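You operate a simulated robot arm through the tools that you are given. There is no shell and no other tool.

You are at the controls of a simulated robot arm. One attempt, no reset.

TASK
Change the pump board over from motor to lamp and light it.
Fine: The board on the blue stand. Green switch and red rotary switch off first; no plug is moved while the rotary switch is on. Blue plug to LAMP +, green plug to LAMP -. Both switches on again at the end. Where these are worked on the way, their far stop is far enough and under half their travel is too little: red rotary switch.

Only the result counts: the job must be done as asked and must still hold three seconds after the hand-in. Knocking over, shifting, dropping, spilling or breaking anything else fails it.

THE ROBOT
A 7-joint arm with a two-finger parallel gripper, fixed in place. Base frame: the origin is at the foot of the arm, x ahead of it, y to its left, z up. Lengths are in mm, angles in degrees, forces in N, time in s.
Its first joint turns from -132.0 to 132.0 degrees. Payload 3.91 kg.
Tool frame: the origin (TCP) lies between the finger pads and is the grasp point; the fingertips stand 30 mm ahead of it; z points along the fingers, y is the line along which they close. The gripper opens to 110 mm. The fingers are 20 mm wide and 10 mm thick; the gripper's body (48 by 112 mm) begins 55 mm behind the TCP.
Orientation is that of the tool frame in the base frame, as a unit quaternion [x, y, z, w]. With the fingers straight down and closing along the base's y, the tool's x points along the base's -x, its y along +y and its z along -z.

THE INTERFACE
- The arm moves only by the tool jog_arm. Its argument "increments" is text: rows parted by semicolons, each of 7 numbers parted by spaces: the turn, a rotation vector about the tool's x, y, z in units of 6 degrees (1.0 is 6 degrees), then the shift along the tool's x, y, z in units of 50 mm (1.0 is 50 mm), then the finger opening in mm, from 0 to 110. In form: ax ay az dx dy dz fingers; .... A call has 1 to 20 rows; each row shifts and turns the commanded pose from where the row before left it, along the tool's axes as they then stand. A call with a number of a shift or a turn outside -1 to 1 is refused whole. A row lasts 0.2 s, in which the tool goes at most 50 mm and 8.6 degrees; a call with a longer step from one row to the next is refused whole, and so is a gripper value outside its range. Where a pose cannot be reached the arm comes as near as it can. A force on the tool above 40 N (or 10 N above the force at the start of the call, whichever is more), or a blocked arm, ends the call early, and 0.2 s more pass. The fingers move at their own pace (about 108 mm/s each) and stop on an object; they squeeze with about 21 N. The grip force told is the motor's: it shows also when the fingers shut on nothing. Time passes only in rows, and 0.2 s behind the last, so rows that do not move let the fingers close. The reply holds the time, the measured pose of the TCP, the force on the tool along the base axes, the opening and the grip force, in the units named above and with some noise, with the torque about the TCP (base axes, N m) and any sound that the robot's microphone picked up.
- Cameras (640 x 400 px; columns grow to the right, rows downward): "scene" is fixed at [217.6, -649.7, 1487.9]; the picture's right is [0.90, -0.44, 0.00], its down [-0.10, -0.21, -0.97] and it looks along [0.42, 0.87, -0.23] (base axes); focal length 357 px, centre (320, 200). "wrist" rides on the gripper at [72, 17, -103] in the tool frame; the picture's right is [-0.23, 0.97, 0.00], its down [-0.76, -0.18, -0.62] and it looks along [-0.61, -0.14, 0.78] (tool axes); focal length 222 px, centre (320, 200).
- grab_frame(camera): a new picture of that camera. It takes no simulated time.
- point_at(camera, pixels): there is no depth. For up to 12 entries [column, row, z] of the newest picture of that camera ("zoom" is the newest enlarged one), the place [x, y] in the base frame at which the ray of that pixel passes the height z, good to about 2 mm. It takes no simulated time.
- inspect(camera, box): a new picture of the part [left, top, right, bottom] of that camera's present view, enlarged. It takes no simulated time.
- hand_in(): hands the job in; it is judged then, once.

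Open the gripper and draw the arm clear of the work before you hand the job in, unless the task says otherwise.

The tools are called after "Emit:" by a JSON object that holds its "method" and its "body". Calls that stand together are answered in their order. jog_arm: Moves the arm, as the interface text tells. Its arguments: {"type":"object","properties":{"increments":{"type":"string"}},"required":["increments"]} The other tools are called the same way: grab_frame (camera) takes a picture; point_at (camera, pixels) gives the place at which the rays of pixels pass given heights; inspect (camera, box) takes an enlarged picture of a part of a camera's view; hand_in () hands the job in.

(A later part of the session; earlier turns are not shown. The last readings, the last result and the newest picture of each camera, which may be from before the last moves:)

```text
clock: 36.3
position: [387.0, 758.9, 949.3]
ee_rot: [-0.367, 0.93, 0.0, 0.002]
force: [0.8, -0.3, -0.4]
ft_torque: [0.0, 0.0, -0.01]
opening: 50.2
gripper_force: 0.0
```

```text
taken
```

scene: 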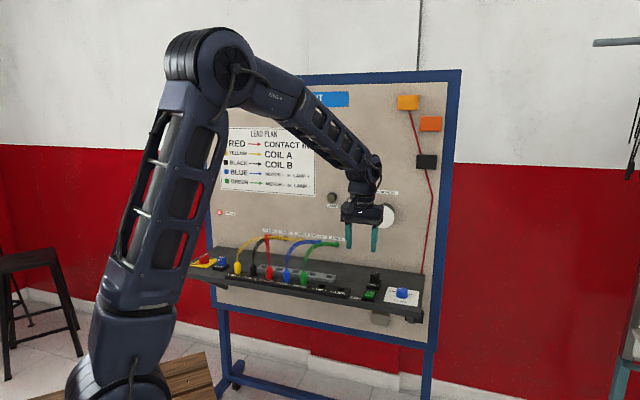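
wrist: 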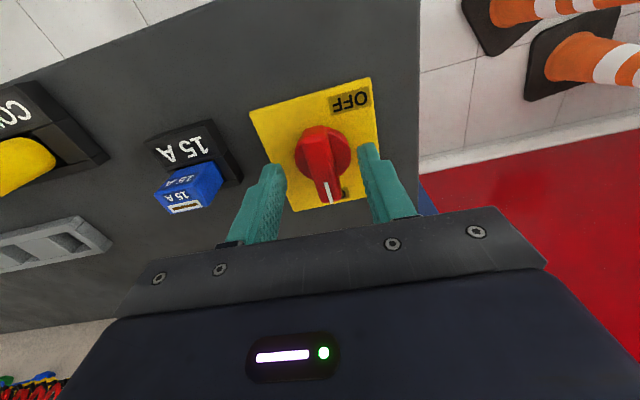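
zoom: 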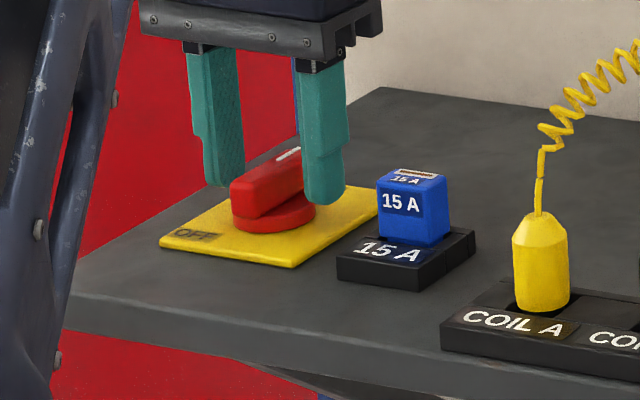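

The bar lies between the fingers with the tips above the disc. I close the fingers on it.

Emit:
{"method": "jog_arm", "body": {"increments": "0 0 0 0 0 0 20; 0 0 0 0 0 0 0; 0 0 0 0 0 0 0; 0 0 0 0 0 0 0"}}

Emit:
{"method": "inspect", "body": {"camera": "scene", "box": [185, 235, 235, 285]}}

```text
clock: 37.3
position: [384.4, 760.3, 948.9]
ee_rot: [-0.368, 0.93, 0.001, 0.003]
force: [-12.1, 21.9, -3.6]
ft_torque: [1.14, -0.23, 0.73]
opening: 16.0
gripper_force: 44.8
```

```text
8.00 times, centred on (210, 260) of scene
```

zoom: 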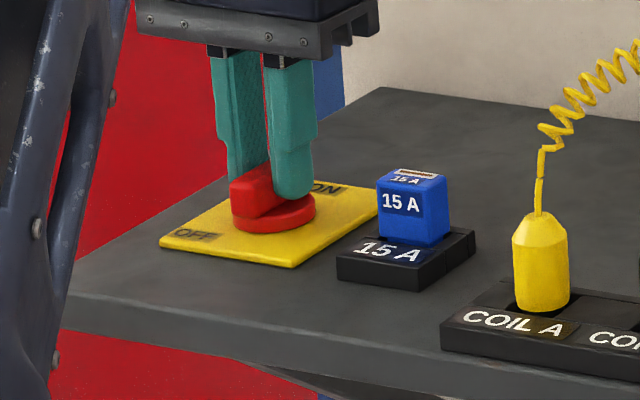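

The bar is gripped (opening 16), but the tool feels 25 N toward its +y side, so it stands slightly off centre. I ease it over by about 1.5 mm.

Emit:
{"method": "jog_arm", "body": {"increments": "0 0 0 0 0.03 0 0; 0 0 0 0 0 0 0"}}

```text
clock: 37.9
position: [384.7, 760.2, 949.5]
ee_rot: [-0.367, 0.93, 0.0, 0.003]
force: [-9.2, 12.7, 2.0]
ft_torque: [0.5, 0.38, 0.87]
opening: 15.7
gripper_force: 44.7
```

Emit:
{"method": "jog_arm", "body": {"increments": "0 0 0 0 0.035 0 0; 0 0 0 0 0 0 0"}}

```text
clock: 38.5
position: [384.8, 760.5, 948.6]
ee_rot: [-0.367, 0.93, -0.002, 0.002]
force: [-4.4, -11.7, 4.4]
ft_torque: [-0.07, 0.45, 0.92]
opening: 16.0
gripper_force: 44.7
```

The side force is now small. I start turning counter-clockwise (seen from above) gently by 12° and check the torque.

Emit:
{"method": "jog_arm", "body": {"increments": "0 0 -0.5 0 0 0 0; 0 0 -0.5 0 0 0 0; 0 0 -0.5 0 0 0 0; 0 0 -0.5 0 0 0 0; 0 0 0 0 0 0 0"}}

Emit:
{"method": "inspect", "body": {"camera": "scene", "box": [185, 235, 235, 285]}}

```text
clock: 39.7
position: [385.7, 760.9, 948.6]
ee_rot: [-0.462, 0.887, 0.0, 0.003]
force: [8.9, -27.3, 8.3]
ft_torque: [-1.54, 0.61, 0.0]
opening: 15.7
gripper_force: 45.3
```

```text
8.00 times, centred on (210, 260) of scene
```

zoom: 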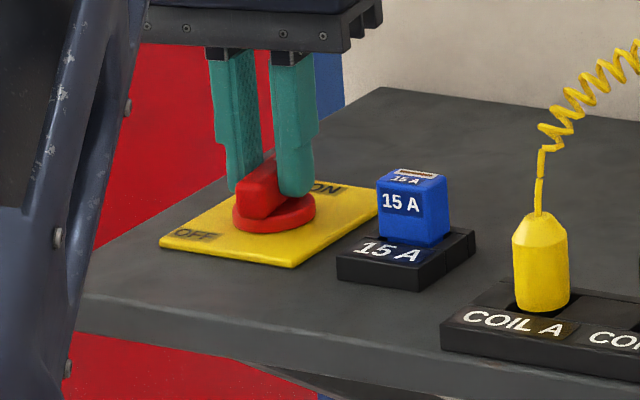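

The bar turns with the fingers and the turning torque is about zero. A side force of 28 N has built up, so I ease the position and go on turning.

Emit:
{"method": "jog_arm", "body": {"increments": "0 0 0 0.02 -0.03 0 0; 0 0 0 0 0 0 0"}}

Emit:
{"method": "jog_arm", "body": {"increments": "0 0 -0.5 0 0 0 0; 0 0 -0.5 0 0 0 0; 0 0 -0.5 0 0 0 0; 0 0 -0.5 0 0 0 0; 0 0 0 0 0 0 0"}}

```text
clock: 40.3
position: [386.0, 760.0, 948.1]
ee_rot: [-0.463, 0.887, 0.001, 0.002]
force: [10.9, -0.9, -1.2]
ft_torque: [0.58, -0.46, -0.03]
opening: 15.8
gripper_force: 45.6
```

```text
clock: 41.5
position: [383.8, 760.8, 949.3]
ee_rot: [-0.552, 0.834, 0.0, 0.002]
force: [10.6, 21.1, -0.9]
ft_torque: [0.11, 0.11, -0.01]
opening: 15.5
gripper_force: 44.7
```

24° done. I relieve the force along the bar and turn 18° more.

Emit:
{"method": "jog_arm", "body": {"increments": "0 0 0 -0.03 0 0 0; 0 0 -0.6 0 0 0 0; 0 0 -0.6 0 0 0 0; 0 0 -0.6 0 0 0 0; 0 0 -0.6 0 0 0 0; 0 0 -0.6 0 0 0 0; 0 0 0 0 0 0 0"}}

Emit:
{"method": "inspect", "body": {"camera": "scene", "box": [185, 235, 235, 285]}}

```text
clock: 43.1
position: [385.0, 760.1, 948.6]
ee_rot: [-0.677, 0.736, 0.0, 0.001]
force: [-3.0, -9.4, -8.5]
ft_torque: [-1.21, 0.45, 0.01]
opening: 15.7
gripper_force: 45.5
```

```text
8.00 times, centred on (210, 260) of scene
```

zoom: 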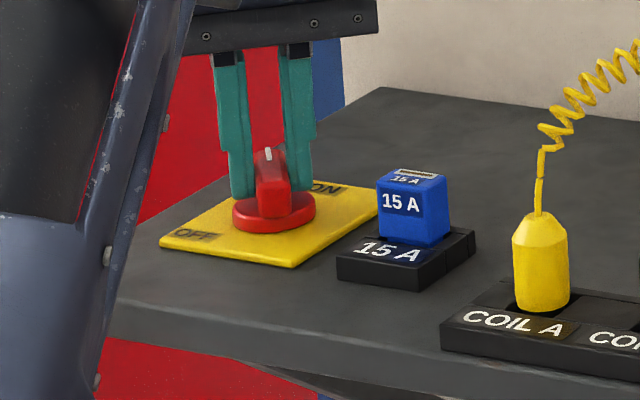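

About 42° done with no turning resistance. I turn 24° more.

Emit:
{"method": "jog_arm", "body": {"increments": "0 0 -0.6 0 0 0 0; 0 0 -0.6 0 0 0 0; 0 0 -0.6 0 0 0 0; 0 0 -0.6 0 0 0 0; 0 0 -0.6 0 0 0 0; 0 0 -0.6 0 0 0 0; 0 0 0 0 0 0 0"}}

```text
clock: 44.7
position: [384.8, 759.2, 948.9]
ee_rot: [0.803, -0.597, 0.001, -0.001]
force: [-10.9, -24.6, -8.6]
ft_torque: [-0.2, 0.65, 0.0]
opening: 15.8
gripper_force: 45.2
```

About 64° done; a side force of 27 N is building up, so I relieve it and turn on.

Emit:
{"method": "jog_arm", "body": {"increments": "0 0 0 0.025 0.02 0 0; 0 0 -0.6 0 0 0 0; 0 0 -0.6 0 0 0 0; 0 0 -0.6 0 0 0 0; 0 0 -0.6 0 0 0 0; 0 0 -0.6 0 0 0 0; 0 0 0 0 0 0 0"}}

Emit:
{"method": "inspect", "body": {"camera": "scene", "box": [185, 235, 235, 285]}}

```text
clock: 46.3
position: [383.9, 760.5, 948.9]
ee_rot: [0.886, -0.464, 0.001, -0.002]
force: [4.7, 4.8, -7.3]
ft_torque: [-0.26, 0.01, 0.05]
opening: 16.1
gripper_force: 45.0
```

```text
8.00 times, centred on (210, 260) of scene
```

zoom: 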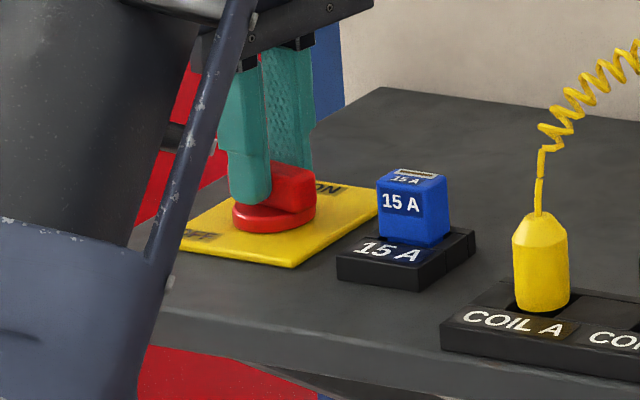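

About 82° done, no resistance yet. I go on by 18°.

Emit:
{"method": "jog_arm", "body": {"increments": "0 0 -0.6 0 0 0 0; 0 0 -0.6 0 0 0 0; 0 0 -0.6 0 0 0 0; 0 0 -0.6 0 0 0 0; 0 0 -0.6 0 0 0 0; 0 0 0 0 0 0 0"}}

```text
clock: 47.7
position: [385.0, 760.3, 948.9]
ee_rot: [0.947, -0.32, 0.002, -0.001]
force: [14.3, 5.0, -1.0]
ft_torque: [-0.38, -0.13, -1.2]
opening: 18.1
gripper_force: 45.7
```

The opening rose to 18 mm and a turning torque of -1.2 Nm appeared at about 100°: the knob seems to have reached a stop. I push 4° more to make sure it is a hard stop.

Emit:
{"method": "jog_arm", "body": {"increments": "0 0 -0.35 0 0 0 0; 0 0 -0.35 0 0 0 0; 0 0 0 0 0 0 0"}}

Emit:
{"method": "inspect", "body": {"camera": "scene", "box": [185, 235, 235, 285]}}

```text
clock: 48.5
position: [385.1, 761.1, 948.9]
ee_rot: [0.958, -0.285, 0.002, -0.002]
force: [12.6, 4.5, 8.4]
ft_torque: [-0.08, 0.27, -1.41]
opening: 19.3
gripper_force: 44.8
```

```text
8.00 times, centred on (210, 260) of scene
```

zoom: 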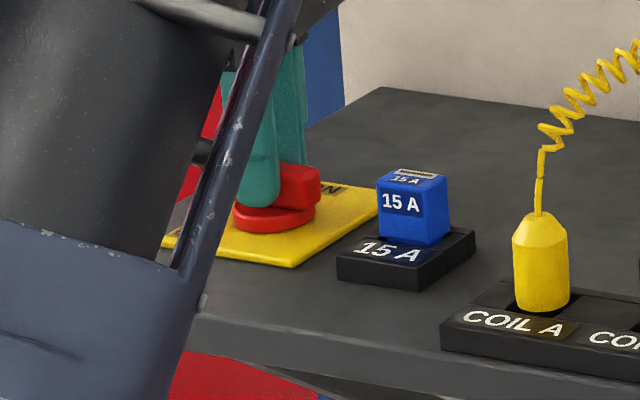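

The opening rises to 19 mm while the bar does not follow, so it is a hard stop at about 90°. I open the fingers, rise and look at the knob and the lamps.

Emit:
{"method": "jog_arm", "body": {"increments": "0 0 0 0 0 0 50; 0 0 0 0 0 0 50; 0 0 0 0 0 -0.5 50; 0 0 0 0 0 -0.8 50; 0 0 0 0 0 -0.8 50; 0 0 0 0 0 0 50"}}

Emit:
{"method": "grab_frame", "body": {"camera": "wrist"}}

Emit:
{"method": "grab_frame", "body": {"camera": "scene"}}

Emit:
{"method": "inspect", "body": {"camera": "scene", "box": [185, 205, 245, 285]}}

```text
clock: 49.9
position: [384.0, 759.0, 1051.9]
ee_rot: [0.959, -0.284, 0.0, -0.002]
force: [-0.1, 0.1, 0.4]
ft_torque: [0.0, 0.0, 0.01]
opening: 50.3
gripper_force: 0.0
```

```text
taken
```

wrist: 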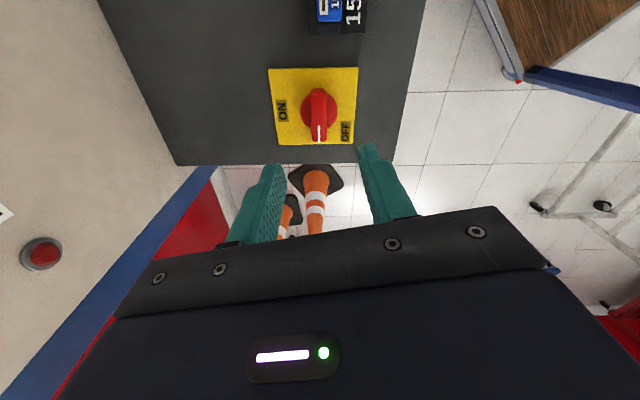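

```text
taken
```

scene: 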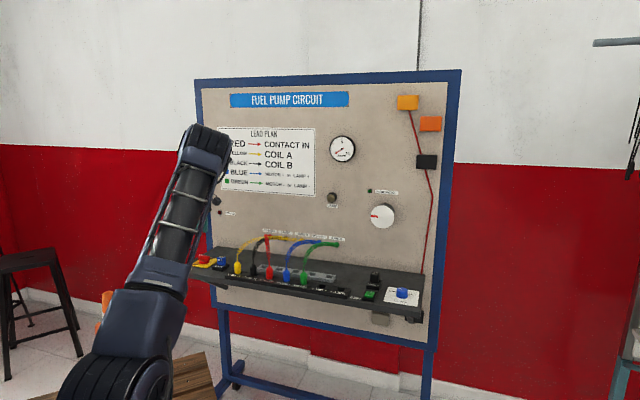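

```text
5.00 times, centred on (215, 245) of scene
```

zoom: 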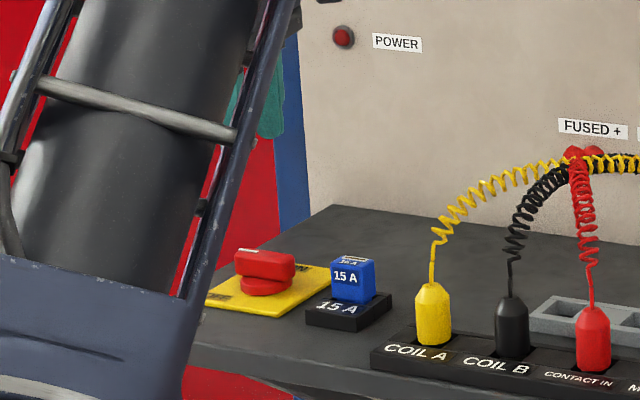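

POWER and PUMP MOTOR lamps are dark and the gauge stands at 0, and the knob points left at its stop: both switches are off. I turn the tool back to the row yaw and move to look at the blue and green plugs.

Emit:
{"method": "jog_arm", "body": {"increments": "0 0 0 0 0 -0.9 50; 0 0 0.962 0 0 0 50; 0 0 0.962 0 0 0 50; 0 0 0.962 0 0 0 50; 0 0 0.962 0 0 0 50; 0 0 0.962 0 0 0 50; 0 0 0.962 0 0 0 50; 0 0 0.962 0 0 0 50; 0 0 0.962 0 0 0 50; 0 0 0.962 0 0 0 50; 0 0 0.962 0 0 0 50; 0 0 0.962 0 0 0 50; 0 0 0.962 0 0 0 50; 0 0 0.962 0 0 0 50; 0 0 0.962 0 0 0 50; 0 0 0.962 0 0 0 50; 0 0 0.962 0 0 0 50; 0 0 0.962 0 0 0 50; 0 0 0.962 0 0 0 50; 0 0 0 0 0 0 50"}}

Emit:
{"method": "jog_arm", "body": {"increments": "0 0 0 0.354 -0.884 0 50; 0 0 0 0.354 -0.884 0 50; 0 0 0 0.354 -0.884 0 50; 0 0 0 0.354 -0.884 0 50; 0 0 0 0.354 -0.884 0 50; 0 0 0 0.354 -0.884 0 50; 0 0 0 0.354 -0.884 0 50; 0 0 0 0.354 -0.884 0 50; 0 0 0 0.354 -0.884 0 50; 0 0 0 0 0 0 50"}}

Emit:
{"method": "grab_frame", "body": {"camera": "wrist"}}

Emit:
{"method": "grab_frame", "body": {"camera": "scene"}}

```text
clock: 54.1
position: [383.8, 758.6, 1098.4]
ee_rot: [-0.367, 0.93, 0.0, 0.001]
force: [0.1, -0.7, 0.0]
ft_torque: [0.05, 0.02, 0.02]
opening: 50.3
gripper_force: 0.0
```

```text
clock: 56.3
position: [541.2, 360.9, 1097.1]
ee_rot: [-0.366, 0.93, 0.001, 0.001]
force: [-0.2, 0.6, 0.1]
ft_torque: [-0.03, 0.04, -0.01]
opening: 49.8
gripper_force: 0.0
```

```text
taken
```

wrist: 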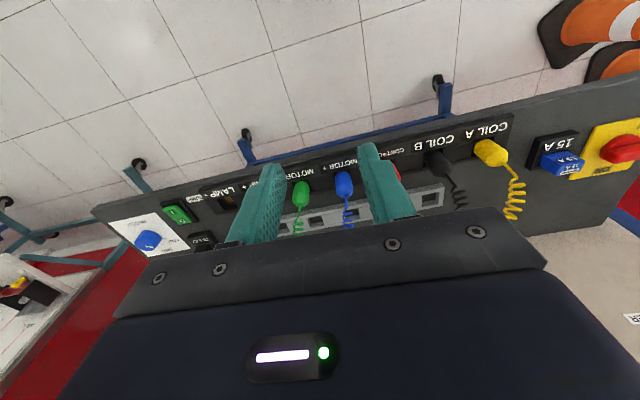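

```text
taken
```

scene: 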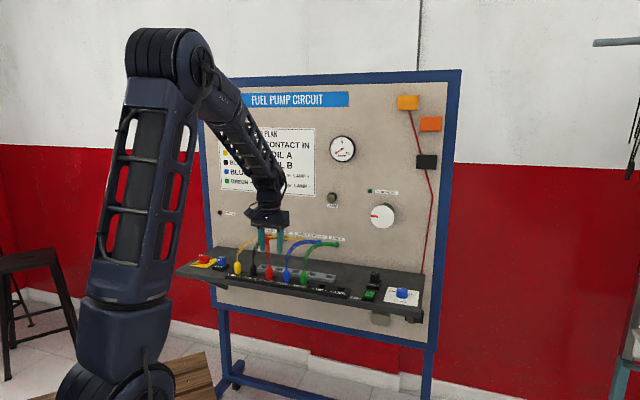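

Blue plug at wrist (344,185), green at (302,195). I enlarge in both cameras to measure plug tops and the block.

Emit:
{"method": "inspect", "body": {"camera": "wrist", "box": [270, 140, 390, 240]}}

Emit:
{"method": "inspect", "body": {"camera": "scene", "box": [270, 235, 350, 300]}}

```text
4.00 times, centred on (330, 190) of wrist
```

zoom: 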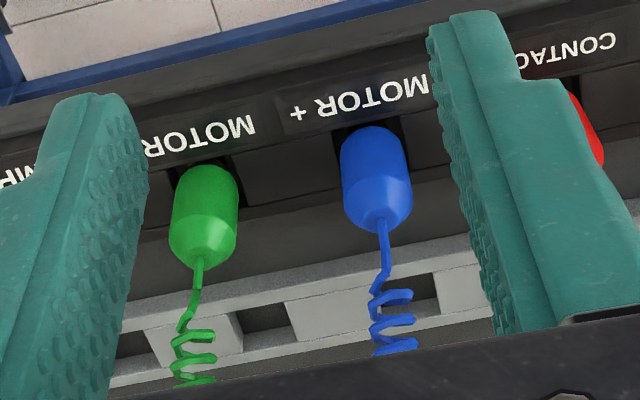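

```text
6.15 times, centred on (310, 268) of scene
```

zoom: 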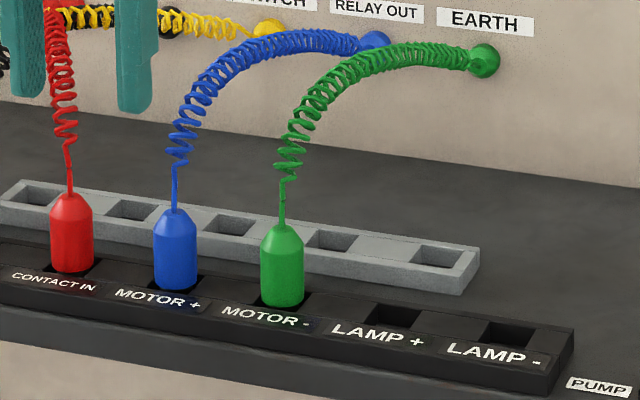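

Emit:
{"method": "point_at", "body": {"camera": "zoom", "pixels": [[175, 210, 955], [175, 210, 945], [175, 230, 945], [175, 285, 915], [281, 225, 955], [281, 225, 945], [282, 300, 915], [396, 318, 915], [511, 335, 915], [396, 318, 910], [511, 335, 910]]}}

Emit:
{"method": "inspect", "body": {"camera": "wrist", "box": [270, 140, 390, 240]}}

Emit:
{"method": "point_at", "body": {"camera": "zoom", "pixels": [[382, 222, 955], [382, 222, 945], [377, 195, 945], [200, 263, 955], [200, 263, 945], [372, 145, 925], [372, 145, 915], [207, 180, 925], [207, 180, 915]]}}

```text
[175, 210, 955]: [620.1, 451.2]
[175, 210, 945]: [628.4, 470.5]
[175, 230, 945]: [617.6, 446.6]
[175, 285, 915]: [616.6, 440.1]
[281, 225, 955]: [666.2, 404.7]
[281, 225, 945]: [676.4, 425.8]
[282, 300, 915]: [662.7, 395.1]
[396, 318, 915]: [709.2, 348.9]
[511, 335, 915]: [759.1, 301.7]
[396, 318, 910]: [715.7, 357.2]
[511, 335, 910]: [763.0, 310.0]
```

```text
4.00 times, centred on (330, 190) of wrist
```

zoom: 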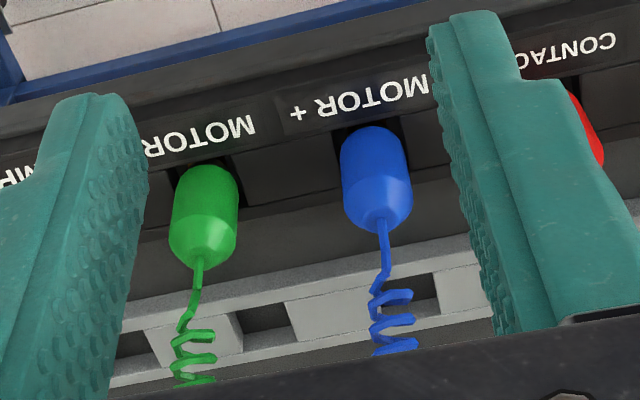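

```text
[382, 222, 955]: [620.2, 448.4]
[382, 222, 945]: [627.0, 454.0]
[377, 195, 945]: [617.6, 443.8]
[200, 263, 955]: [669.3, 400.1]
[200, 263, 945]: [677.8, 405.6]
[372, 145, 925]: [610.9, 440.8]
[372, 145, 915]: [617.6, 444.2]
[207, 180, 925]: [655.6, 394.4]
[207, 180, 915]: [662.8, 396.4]
```

Plug tips are at z≈955 and the row lies at u-spacing 66.5 mm: blue ≈(619.7,448.5), green ≈(667,402), LAMP+ and LAMP- follow to the right. I take the green plug first so that no plug crosses another; I move above it with the fingers open at 60 mm.

Emit:
{"method": "jog_arm", "body": {"increments": "0 0 0 -0.795 -0.376 0 60; 0 0 0 -0.795 -0.376 0 60; 0 0 0 -0.795 -0.376 0 60; 0 0 0 0 0 0.9 60; 0 0 0 0 0 0.8 60; 0 0 0 0 0 0 60"}}

Emit:
{"method": "grab_frame", "body": {"camera": "wrist"}}

Emit:
{"method": "inspect", "body": {"camera": "scene", "box": [270, 225, 360, 300]}}

```text
clock: 57.7
position: [666.2, 400.5, 1014.7]
ee_rot: [-0.367, 0.93, 0.0, 0.003]
force: [-0.3, 0.9, 0.4]
ft_torque: [0.02, -0.04, -0.01]
opening: 60.2
gripper_force: 0.0
```

```text
taken
```

wrist: 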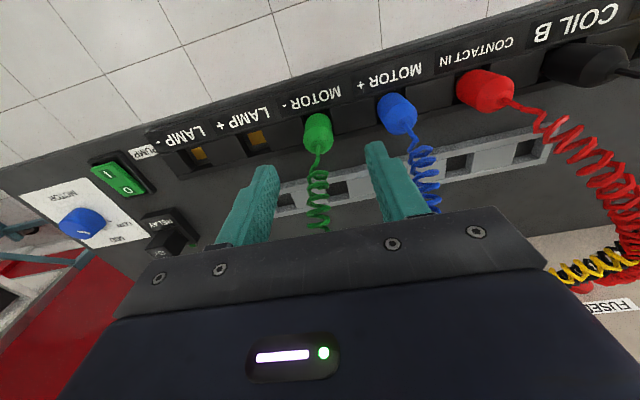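

```text
5.33 times, centred on (315, 262) of scene
```

zoom: 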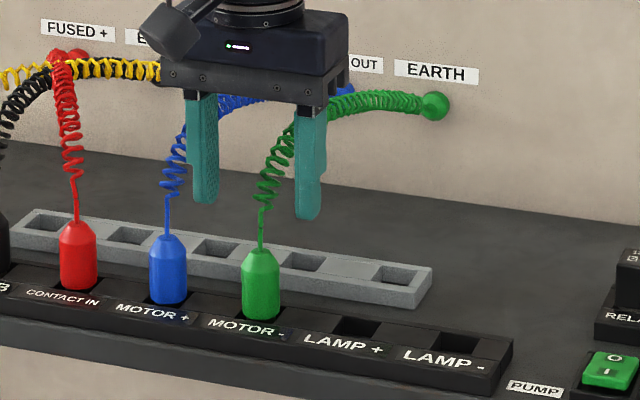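

Green plug at wrist (318,130) between the fingers. I refine its position and those of the LAMP sockets from this view.

Emit:
{"method": "inspect", "body": {"camera": "wrist", "box": [150, 90, 350, 190]}}

Emit:
{"method": "point_at", "body": {"camera": "zoom", "pixels": [[541, 196, 955], [536, 190, 955], [538, 140, 925], [342, 160, 910], [150, 200, 910]]}}

```text
3.20 times, centred on (250, 140) of wrist
```

zoom: 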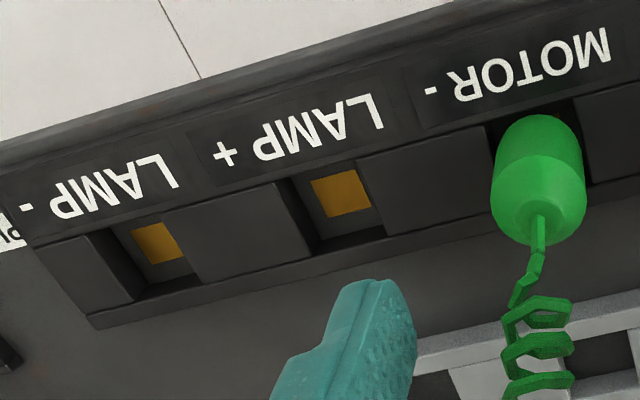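

```text
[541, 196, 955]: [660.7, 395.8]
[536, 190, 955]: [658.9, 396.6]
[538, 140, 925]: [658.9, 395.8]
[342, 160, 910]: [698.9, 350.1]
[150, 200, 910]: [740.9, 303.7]
```

Emit:
{"method": "point_at", "body": {"camera": "zoom", "pixels": [[540, 218, 956], [540, 218, 950], [490, 165, 945], [585, 175, 945], [538, 170, 945], [503, 140, 915], [580, 130, 915]]}}

Emit:
{"method": "inspect", "body": {"camera": "wrist", "box": [220, 110, 300, 170]}}

Emit:
{"method": "inspect", "body": {"camera": "wrist", "box": [280, 100, 360, 160]}}

```text
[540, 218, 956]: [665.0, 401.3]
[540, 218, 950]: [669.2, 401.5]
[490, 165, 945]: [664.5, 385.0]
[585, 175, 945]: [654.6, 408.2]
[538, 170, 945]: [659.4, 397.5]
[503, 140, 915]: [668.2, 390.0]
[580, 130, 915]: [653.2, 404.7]
```

```text
6.67 times, centred on (260, 140) of wrist
```

zoom: 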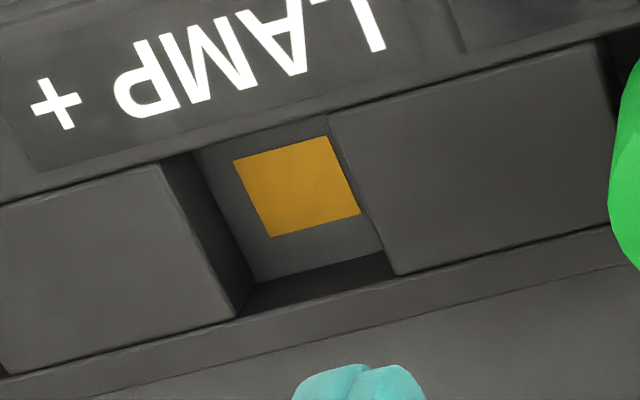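

```text
6.67 times, centred on (320, 130) of wrist
```

zoom: 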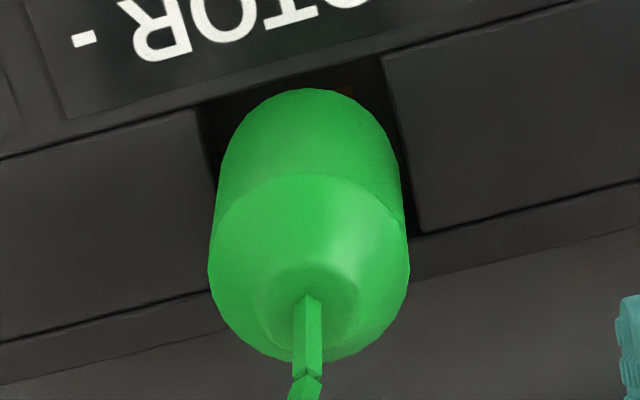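

Emit:
{"method": "point_at", "body": {"camera": "zoom", "pixels": [[308, 292, 956], [308, 292, 953], [310, 262, 945], [210, 250, 945], [410, 245, 945], [200, 105, 915], [380, 58, 915], [418, 232, 915]]}}

Emit:
{"method": "inspect", "body": {"camera": "wrist", "box": [220, 110, 300, 170]}}

Emit:
{"method": "point_at", "body": {"camera": "zoom", "pixels": [[160, 165, 915], [330, 115, 915], [395, 273, 915], [238, 315, 915], [232, 163, 900], [327, 137, 900], [360, 213, 900], [272, 237, 900]]}}

```text
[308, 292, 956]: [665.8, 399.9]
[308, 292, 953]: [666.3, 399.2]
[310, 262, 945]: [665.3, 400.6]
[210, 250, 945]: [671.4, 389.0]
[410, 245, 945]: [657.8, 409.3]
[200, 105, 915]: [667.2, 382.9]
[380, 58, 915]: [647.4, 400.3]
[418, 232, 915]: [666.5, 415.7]
```

```text
6.67 times, centred on (260, 140) of wrist
```

zoom: 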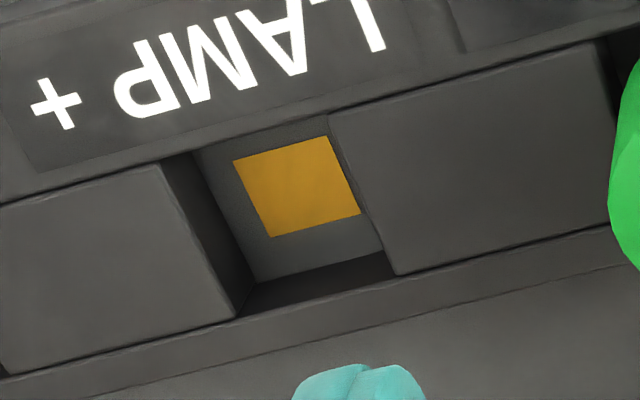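

```text
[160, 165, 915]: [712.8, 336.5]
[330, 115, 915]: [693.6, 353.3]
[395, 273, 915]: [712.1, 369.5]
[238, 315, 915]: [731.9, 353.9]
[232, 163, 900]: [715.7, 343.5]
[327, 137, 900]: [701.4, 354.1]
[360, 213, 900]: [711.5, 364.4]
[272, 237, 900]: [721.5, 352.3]
```

Green plug axis ≈(665.6,400), right under the tool; LAMP+ hole centre ≈(712.6,353.3), about 25 mm square with a gold contact at the bottom. I lower onto the green plug to TCP z≈950 with the fingers open.

Emit:
{"method": "jog_arm", "body": {"increments": "0 0 0 0 0 0.5 50; 0 0 0 0 0 0.4 50; 0 0 0 0 0 0.25 50; 0 0 0 0 0 0.14 50; 0 0 0 0 0 0 50"}}

Emit:
{"method": "grab_frame", "body": {"camera": "wrist"}}

Emit:
{"method": "inspect", "body": {"camera": "scene", "box": [280, 235, 350, 300]}}

```text
clock: 58.9
position: [665.2, 400.5, 949.6]
ee_rot: [-0.367, 0.93, 0.0, 0.001]
force: [-0.2, -0.2, 0.1]
ft_torque: [0.02, 0.0, 0.0]
opening: 50.1
gripper_force: 0.1
```

```text
taken
```

wrist: 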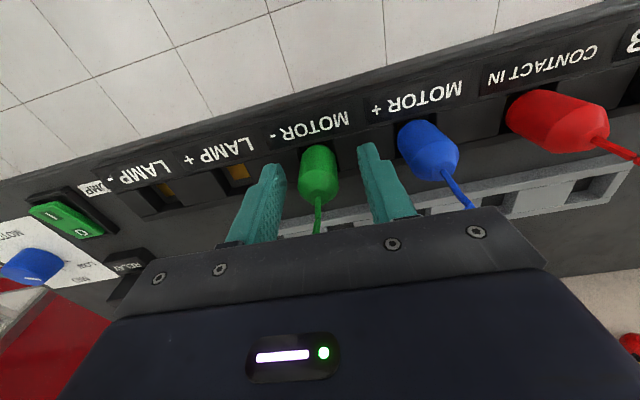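

```text
6.15 times, centred on (315, 268) of scene
```

zoom: 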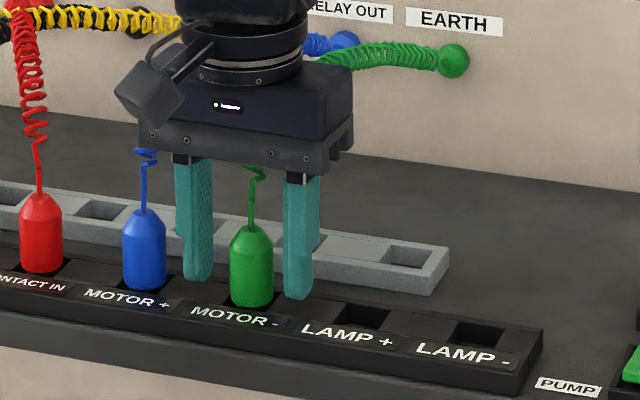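

The fingers stand on both sides of the green plug. I close them.

Emit:
{"method": "jog_arm", "body": {"increments": "0 0 0 0 0 0 30; 0 0 0 0 0 0 0; 0 0 0 0 0 0 0; 0 0 0 0 0 0 0"}}

```text
clock: 59.9
position: [664.4, 400.3, 949.9]
ee_rot: [-0.367, 0.93, 0.0, 0.001]
force: [0.6, -0.6, -0.3]
ft_torque: [-0.02, -0.01, 0.02]
opening: 23.5
gripper_force: 21.0
```

The plug is held (opening 23.5 mm, no side force). I pull straight up slowly.

Emit:
{"method": "jog_arm", "body": {"increments": "0 0 0 0 0 -0.1 0; 0 0 0 0 0 -0.1 0; 0 0 0 0 0 0 0"}}

Emit:
{"method": "inspect", "body": {"camera": "scene", "box": [280, 235, 350, 300]}}

```text
clock: 60.7
position: [663.8, 401.2, 960.2]
ee_rot: [-0.366, 0.931, 0.0, 0.002]
force: [-0.1, 0.0, -0.4]
ft_torque: [-0.03, 0.01, 0.01]
opening: 23.3
gripper_force: 21.1
```

```text
6.15 times, centred on (315, 268) of scene
```

zoom: 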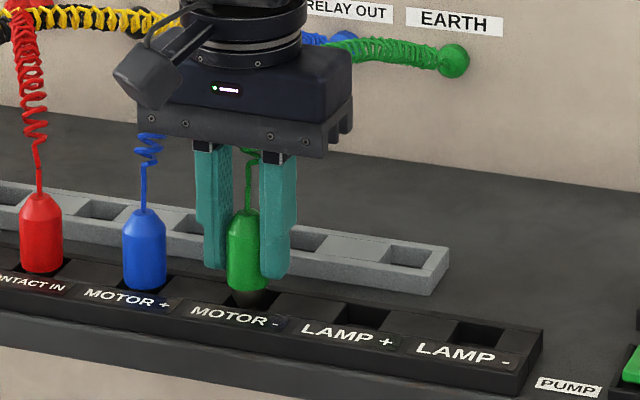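

The plug comes along, its dark foot now showing above the block. I lift 50 mm more and look.

Emit:
{"method": "jog_arm", "body": {"increments": "0 0 0 0 0 -0.3 0; 0 0 0 0 0 -0.3 0; 0 0 0 0 0 -0.4 0; 0 0 0 0 0 0 0"}}

Emit:
{"method": "inspect", "body": {"camera": "scene", "box": [280, 225, 370, 300]}}

Emit:
{"method": "grab_frame", "body": {"camera": "wrist"}}

```text
clock: 61.7
position: [664.3, 402.7, 1010.5]
ee_rot: [-0.366, 0.93, 0.001, 0.002]
force: [0.5, -0.3, -0.6]
ft_torque: [-0.01, -0.01, 0.01]
opening: 23.5
gripper_force: 21.0
```

```text
5.33 times, centred on (325, 262) of scene
```

zoom: 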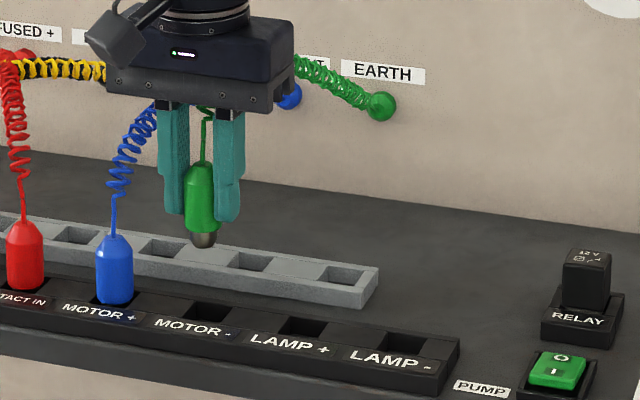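

```text
taken
```

wrist: 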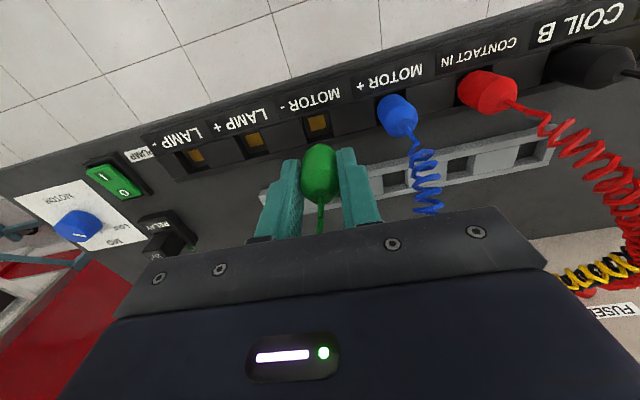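

The green plug hangs clear. All three empty holes are in view, so I measure them relative to MOTOR-, whose position the gripper knows exactly (TCP ≈(664.6,400.5) when seated).

Emit:
{"method": "inspect", "body": {"camera": "wrist", "box": [285, 95, 355, 150]}}

Emit:
{"method": "inspect", "body": {"camera": "wrist", "box": [160, 115, 290, 185]}}

```text
7.27 times, centred on (320, 122) of wrist
```

zoom: 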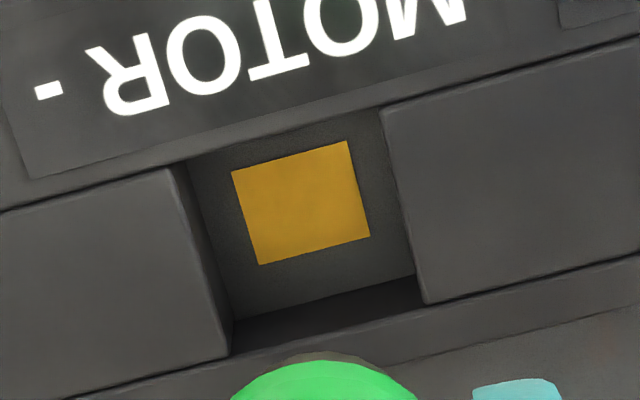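

```text
4.92 times, centred on (225, 150) of wrist
```

zoom: 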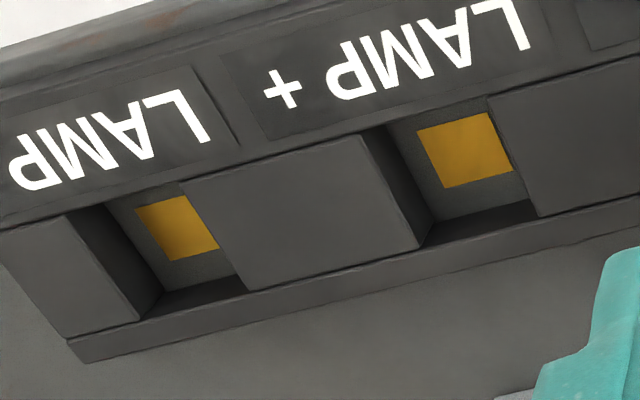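

Emit:
{"method": "point_at", "body": {"camera": "zoom", "pixels": [[362, 135, 915], [487, 97, 915], [540, 217, 915], [420, 248, 915], [67, 217, 915], [183, 183, 915], [248, 290, 915], [138, 320, 915]]}}

Emit:
{"method": "inspect", "body": {"camera": "wrist", "box": [285, 95, 355, 150]}}

Emit:
{"method": "point_at", "body": {"camera": "zoom", "pixels": [[170, 170, 915], [382, 108, 915], [425, 303, 915], [228, 355, 915]]}}

```text
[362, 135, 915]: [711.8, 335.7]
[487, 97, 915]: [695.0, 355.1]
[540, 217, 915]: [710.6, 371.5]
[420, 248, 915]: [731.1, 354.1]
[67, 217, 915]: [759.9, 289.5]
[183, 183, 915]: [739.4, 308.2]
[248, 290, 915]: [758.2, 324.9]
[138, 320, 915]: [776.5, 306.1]
```

```text
7.27 times, centred on (320, 122) of wrist
```

zoom: 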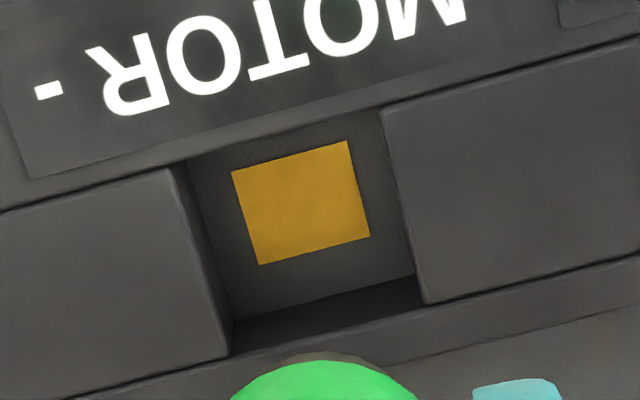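

```text
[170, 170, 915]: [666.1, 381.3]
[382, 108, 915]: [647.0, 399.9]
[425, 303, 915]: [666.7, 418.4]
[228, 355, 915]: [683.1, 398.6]
```

MOTOR- centre (665.7,399.6), LAMP+ (712.1,354.1), LAMP- (758.5,307.2): a constant step of about (46.4,-46.3), so the row runs at -45°. I carry the green plug by (92.8,-92.4) to above LAMP-.

Emit:
{"method": "jog_arm", "body": {"increments": "0 0 0 -0.031 -0.873 0 0; 0 0 0 -0.031 -0.873 0 0; 0 0 0 -0.032 -0.872 0 0; 0 0 0 0 0 0 0; 0 0 0 0 0 0 0"}}

Emit:
{"method": "grab_frame", "body": {"camera": "wrist"}}

Emit:
{"method": "inspect", "body": {"camera": "scene", "box": [300, 225, 390, 310]}}

```text
clock: 62.9
position: [758.6, 306.4, 1009.7]
ee_rot: [-0.366, 0.931, 0.001, 0.002]
force: [0.0, -0.4, 0.2]
ft_torque: [0.01, -0.02, 0.02]
opening: 23.8
gripper_force: 21.1
```

```text
taken
```

wrist: 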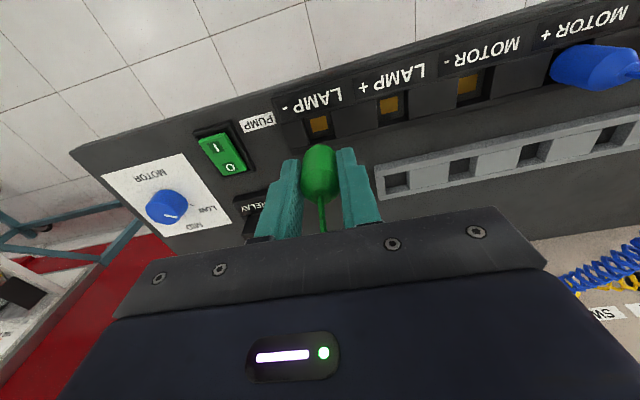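

```text
4.71 times, centred on (345, 268) of scene
```

zoom: 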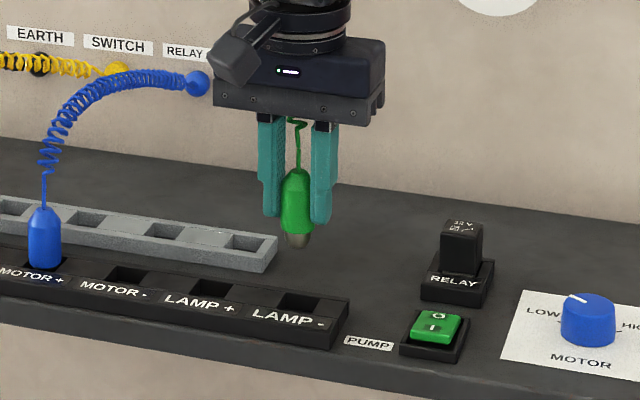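

The LAMP- hole now appears at (319,124), nearly where MOTOR- appeared before at the same height. I enlarge the same box to compare exactly.

Emit:
{"method": "inspect", "body": {"camera": "wrist", "box": [285, 95, 355, 150]}}

Emit:
{"method": "point_at", "body": {"camera": "zoom", "pixels": [[300, 205, 900], [320, 205, 900], [300, 225, 900], [300, 185, 900]]}}

```text
7.27 times, centred on (320, 122) of wrist
```

zoom: 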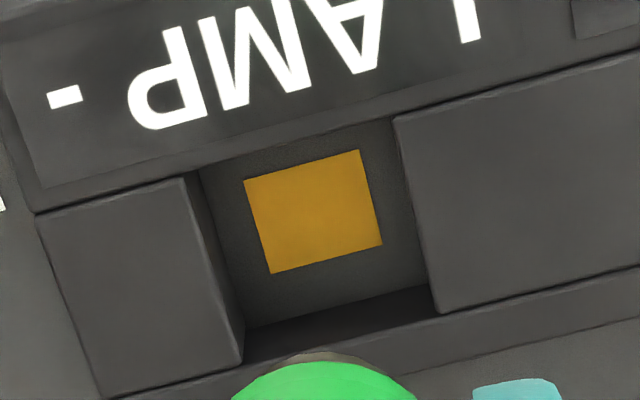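

```text
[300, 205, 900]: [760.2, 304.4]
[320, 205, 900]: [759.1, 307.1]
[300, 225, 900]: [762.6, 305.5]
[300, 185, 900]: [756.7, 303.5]
```

The LAMP- hole is offset by (+12,+9) zoom pixels from where MOTOR- stood, i.e. about 1.6 mm and 1.2 mm. I correct by dx -1.56 mm, dy +1.26 mm and compare again.

Emit:
{"method": "jog_arm", "body": {"increments": "0 0 0 -0.031 0.025 0 0; 0 0 0 0 0 0 0; 0 0 0 0 0 0 0"}}

Emit:
{"method": "inspect", "body": {"camera": "wrist", "box": [285, 95, 355, 150]}}

```text
clock: 63.7
position: [758.3, 309.3, 1008.1]
ee_rot: [-0.367, 0.93, 0.001, 0.001]
force: [-0.3, -0.1, 0.3]
ft_torque: [0.01, 0.03, -0.02]
opening: 23.5
gripper_force: 21.1
```

```text
7.27 times, centred on (320, 122) of wrist
```

zoom: 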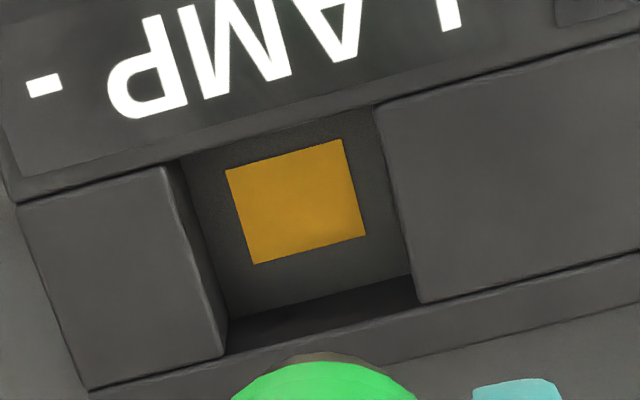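

Nearly matched; a last correction of about 0.8 mm, and I lower 38 mm so that the plug's foot comes just to the hole.

Emit:
{"method": "jog_arm", "body": {"increments": "0 0 0 0.008 -0.015 0 0; 0 0 0 0 0 0.3 0; 0 0 0 0 0 0.3 0; 0 0 0 0 0 0.16 0; 0 0 0 0 0 0 0"}}

Emit:
{"method": "inspect", "body": {"camera": "scene", "box": [310, 245, 380, 310]}}

Emit:
{"method": "grab_frame", "body": {"camera": "wrist"}}

```text
clock: 64.9
position: [758.1, 308.2, 972.4]
ee_rot: [-0.367, 0.93, -0.001, 0.002]
force: [0.0, -0.3, 0.0]
ft_torque: [-0.04, 0.01, 0.02]
opening: 23.3
gripper_force: 20.9
```

```text
6.15 times, centred on (345, 278) of scene
```

zoom: 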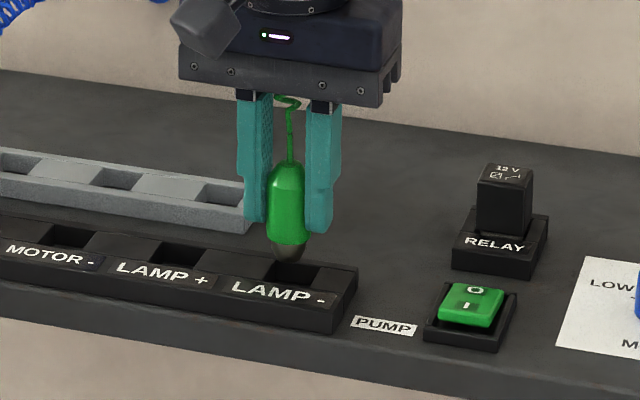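

```text
taken
```

wrist: 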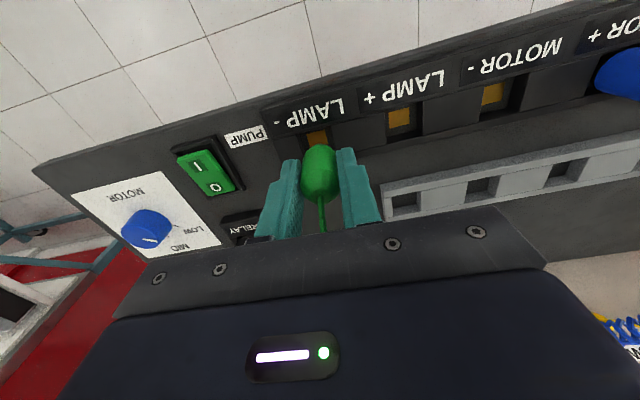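

The foot hangs right at the LAMP- hole (scene zoom (288,255) over hole (293,275)). I lower in small steps watching the force.

Emit:
{"method": "jog_arm", "body": {"increments": "0 0 0 0 0 0.08 0; 0 0 0 0 0 0.08 0; 0 0 0 0 0 0 0"}}

Emit:
{"method": "inspect", "body": {"camera": "scene", "box": [325, 265, 365, 300]}}

Emit:
{"method": "inspect", "body": {"camera": "wrist", "box": [270, 110, 370, 190]}}

```text
clock: 65.7
position: [757.7, 309.4, 963.8]
ee_rot: [-0.366, 0.931, 0.0, 0.002]
force: [0.0, 0.0, 0.3]
ft_torque: [0.03, 0.04, -0.02]
opening: 23.7
gripper_force: 21.2
```

```text
11.43 times, centred on (345, 282) of scene
```

zoom: 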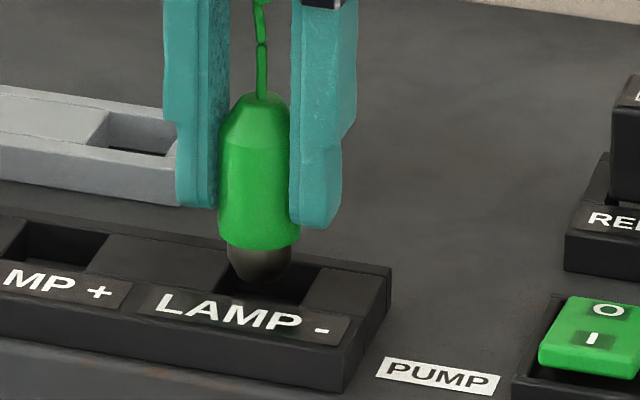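

```text
5.00 times, centred on (320, 150) of wrist
```

zoom: 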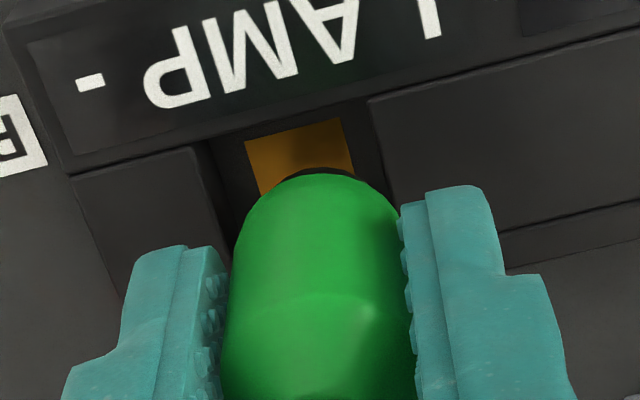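

No contact yet. I go on down in 3 mm steps.

Emit:
{"method": "jog_arm", "body": {"increments": "0 0 0 0 0 0.06 0; 0 0 0 0 0 0 0"}}

Emit:
{"method": "jog_arm", "body": {"increments": "0 0 0 0 0 0.06 0; 0 0 0 0 0 0 0"}}

```text
clock: 66.3
position: [758.5, 309.3, 962.1]
ee_rot: [-0.366, 0.931, 0.001, 0.002]
force: [0.0, 1.0, 0.3]
ft_torque: [0.02, -0.01, -0.05]
opening: 23.3
gripper_force: 21.4
```

```text
clock: 66.9
position: [758.1, 310.1, 959.1]
ee_rot: [-0.367, 0.93, -0.001, 0.002]
force: [0.6, -0.3, -0.6]
ft_torque: [0.01, -0.02, 0.0]
opening: 23.5
gripper_force: 21.1
```

Emit:
{"method": "jog_arm", "body": {"increments": "0 0 0 0 0 0.06 0; 0 0 0 0 0 0 0"}}

Emit:
{"method": "inspect", "body": {"camera": "scene", "box": [325, 265, 365, 300]}}

Emit:
{"method": "inspect", "body": {"camera": "wrist", "box": [270, 110, 370, 190]}}

```text
clock: 67.5
position: [758.4, 310.4, 954.5]
ee_rot: [-0.366, 0.931, 0.001, 0.002]
force: [0.7, -0.2, -1.2]
ft_torque: [-0.03, -0.01, 0.01]
opening: 23.5
gripper_force: 20.9
```

```text
11.43 times, centred on (345, 282) of scene
```

zoom: 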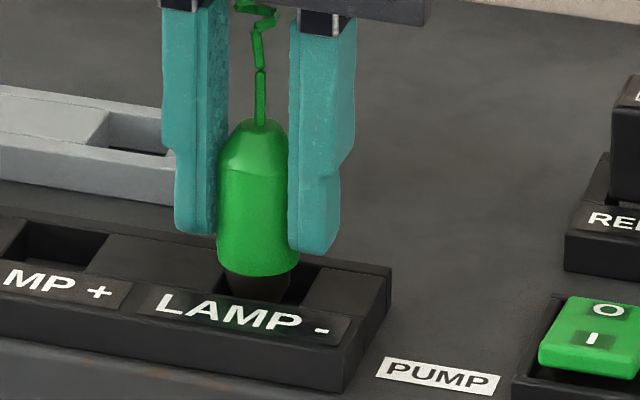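

```text
5.00 times, centred on (320, 150) of wrist
```

zoom: 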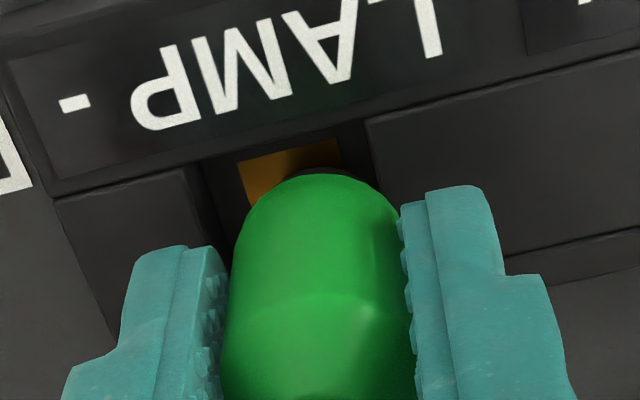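

The foot is entering the hole, but both views show the plug about 1.5-2 mm toward the LAMP+ side. I shift dy -1.5 mm and lower further.

Emit:
{"method": "jog_arm", "body": {"increments": "0 0 0 0 -0.03 0 0; 0 0 0 0 0 0.05 0; 0 0 0 0 0 0 0"}}

Emit:
{"method": "inspect", "body": {"camera": "scene", "box": [325, 265, 365, 300]}}

Emit:
{"method": "inspect", "body": {"camera": "wrist", "box": [270, 110, 370, 190]}}

```text
clock: 68.3
position: [759.0, 308.2, 952.2]
ee_rot: [-0.366, 0.931, 0.0, 0.002]
force: [-0.4, -0.1, -0.2]
ft_torque: [0.02, 0.02, -0.01]
opening: 23.6
gripper_force: 20.6
```

```text
11.43 times, centred on (345, 282) of scene
```

zoom: 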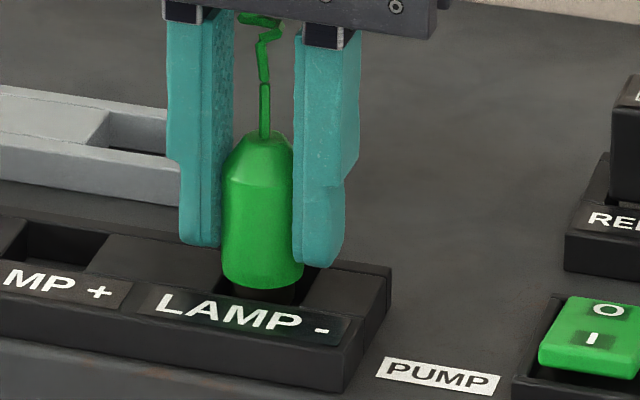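

```text
5.00 times, centred on (320, 150) of wrist
```

zoom: 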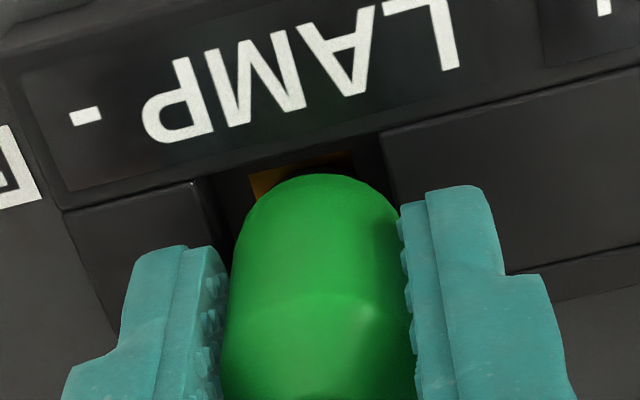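

Now well centred. I lower in 2 mm steps to the seat (TCP z≈949.8 in the old socket).

Emit:
{"method": "jog_arm", "body": {"increments": "0 0 0 0 0 0.04 0; 0 0 0 0 0 0 0"}}

Emit:
{"method": "jog_arm", "body": {"increments": "0 0 0 0 0 0.03 0; 0 0 0 0 0 0 0"}}

Emit:
{"method": "inspect", "body": {"camera": "scene", "box": [325, 265, 365, 300]}}

```text
clock: 68.9
position: [759.2, 307.3, 949.6]
ee_rot: [-0.366, 0.931, 0.0, 0.002]
force: [-2.2, 0.7, 7.9]
ft_torque: [0.0, 0.11, -0.02]
opening: 23.7
gripper_force: 20.7
```

```text
clock: 69.5
position: [759.0, 307.5, 949.6]
ee_rot: [-0.366, 0.931, 0.0, 0.003]
force: [-2.6, -0.3, 18.3]
ft_torque: [-0.04, 0.07, -0.01]
opening: 23.6
gripper_force: 20.9
```

```text
11.43 times, centred on (345, 282) of scene
```

zoom: 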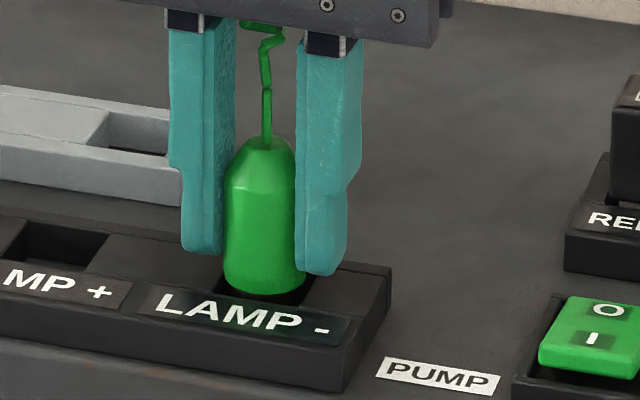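

The plug sits at TCP z=949.6 with 18 N upward force, the same height as in the old socket: seated. I release it and rise straight up.

Emit:
{"method": "jog_arm", "body": {"increments": "0 0 0 0 0 -0.03 24; 0 0 0 0 0 0 45; 0 0 0 0 0 0 45; 0 0 0 0 0 -0.3 45; 0 0 0 0 0 -0.8 45; 0 0 0 0 0 -0.4 45; 0 0 0 0 0 0 45"}}

Emit:
{"method": "inspect", "body": {"camera": "scene", "box": [290, 235, 380, 310]}}

Emit:
{"method": "grab_frame", "body": {"camera": "wrist"}}

```text
clock: 71.1
position: [759.5, 305.9, 1025.8]
ee_rot: [-0.367, 0.93, 0.0, 0.001]
force: [0.7, 0.0, -0.2]
ft_torque: [0.0, 0.01, -0.01]
opening: 45.0
gripper_force: 0.0
```

```text
5.33 times, centred on (335, 272) of scene
```

zoom: 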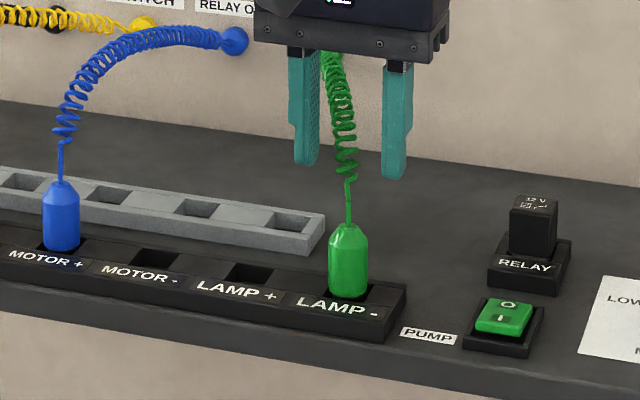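

```text
taken
```

wrist: 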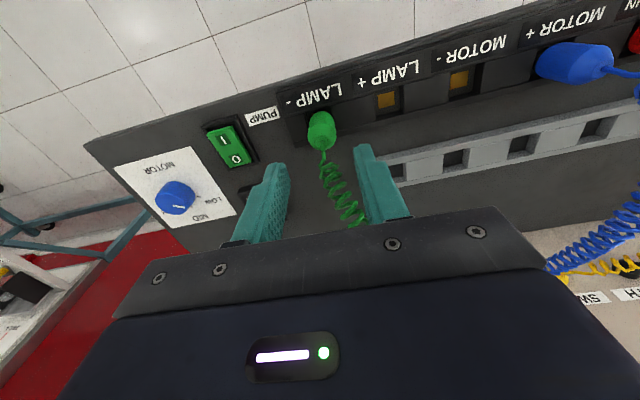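

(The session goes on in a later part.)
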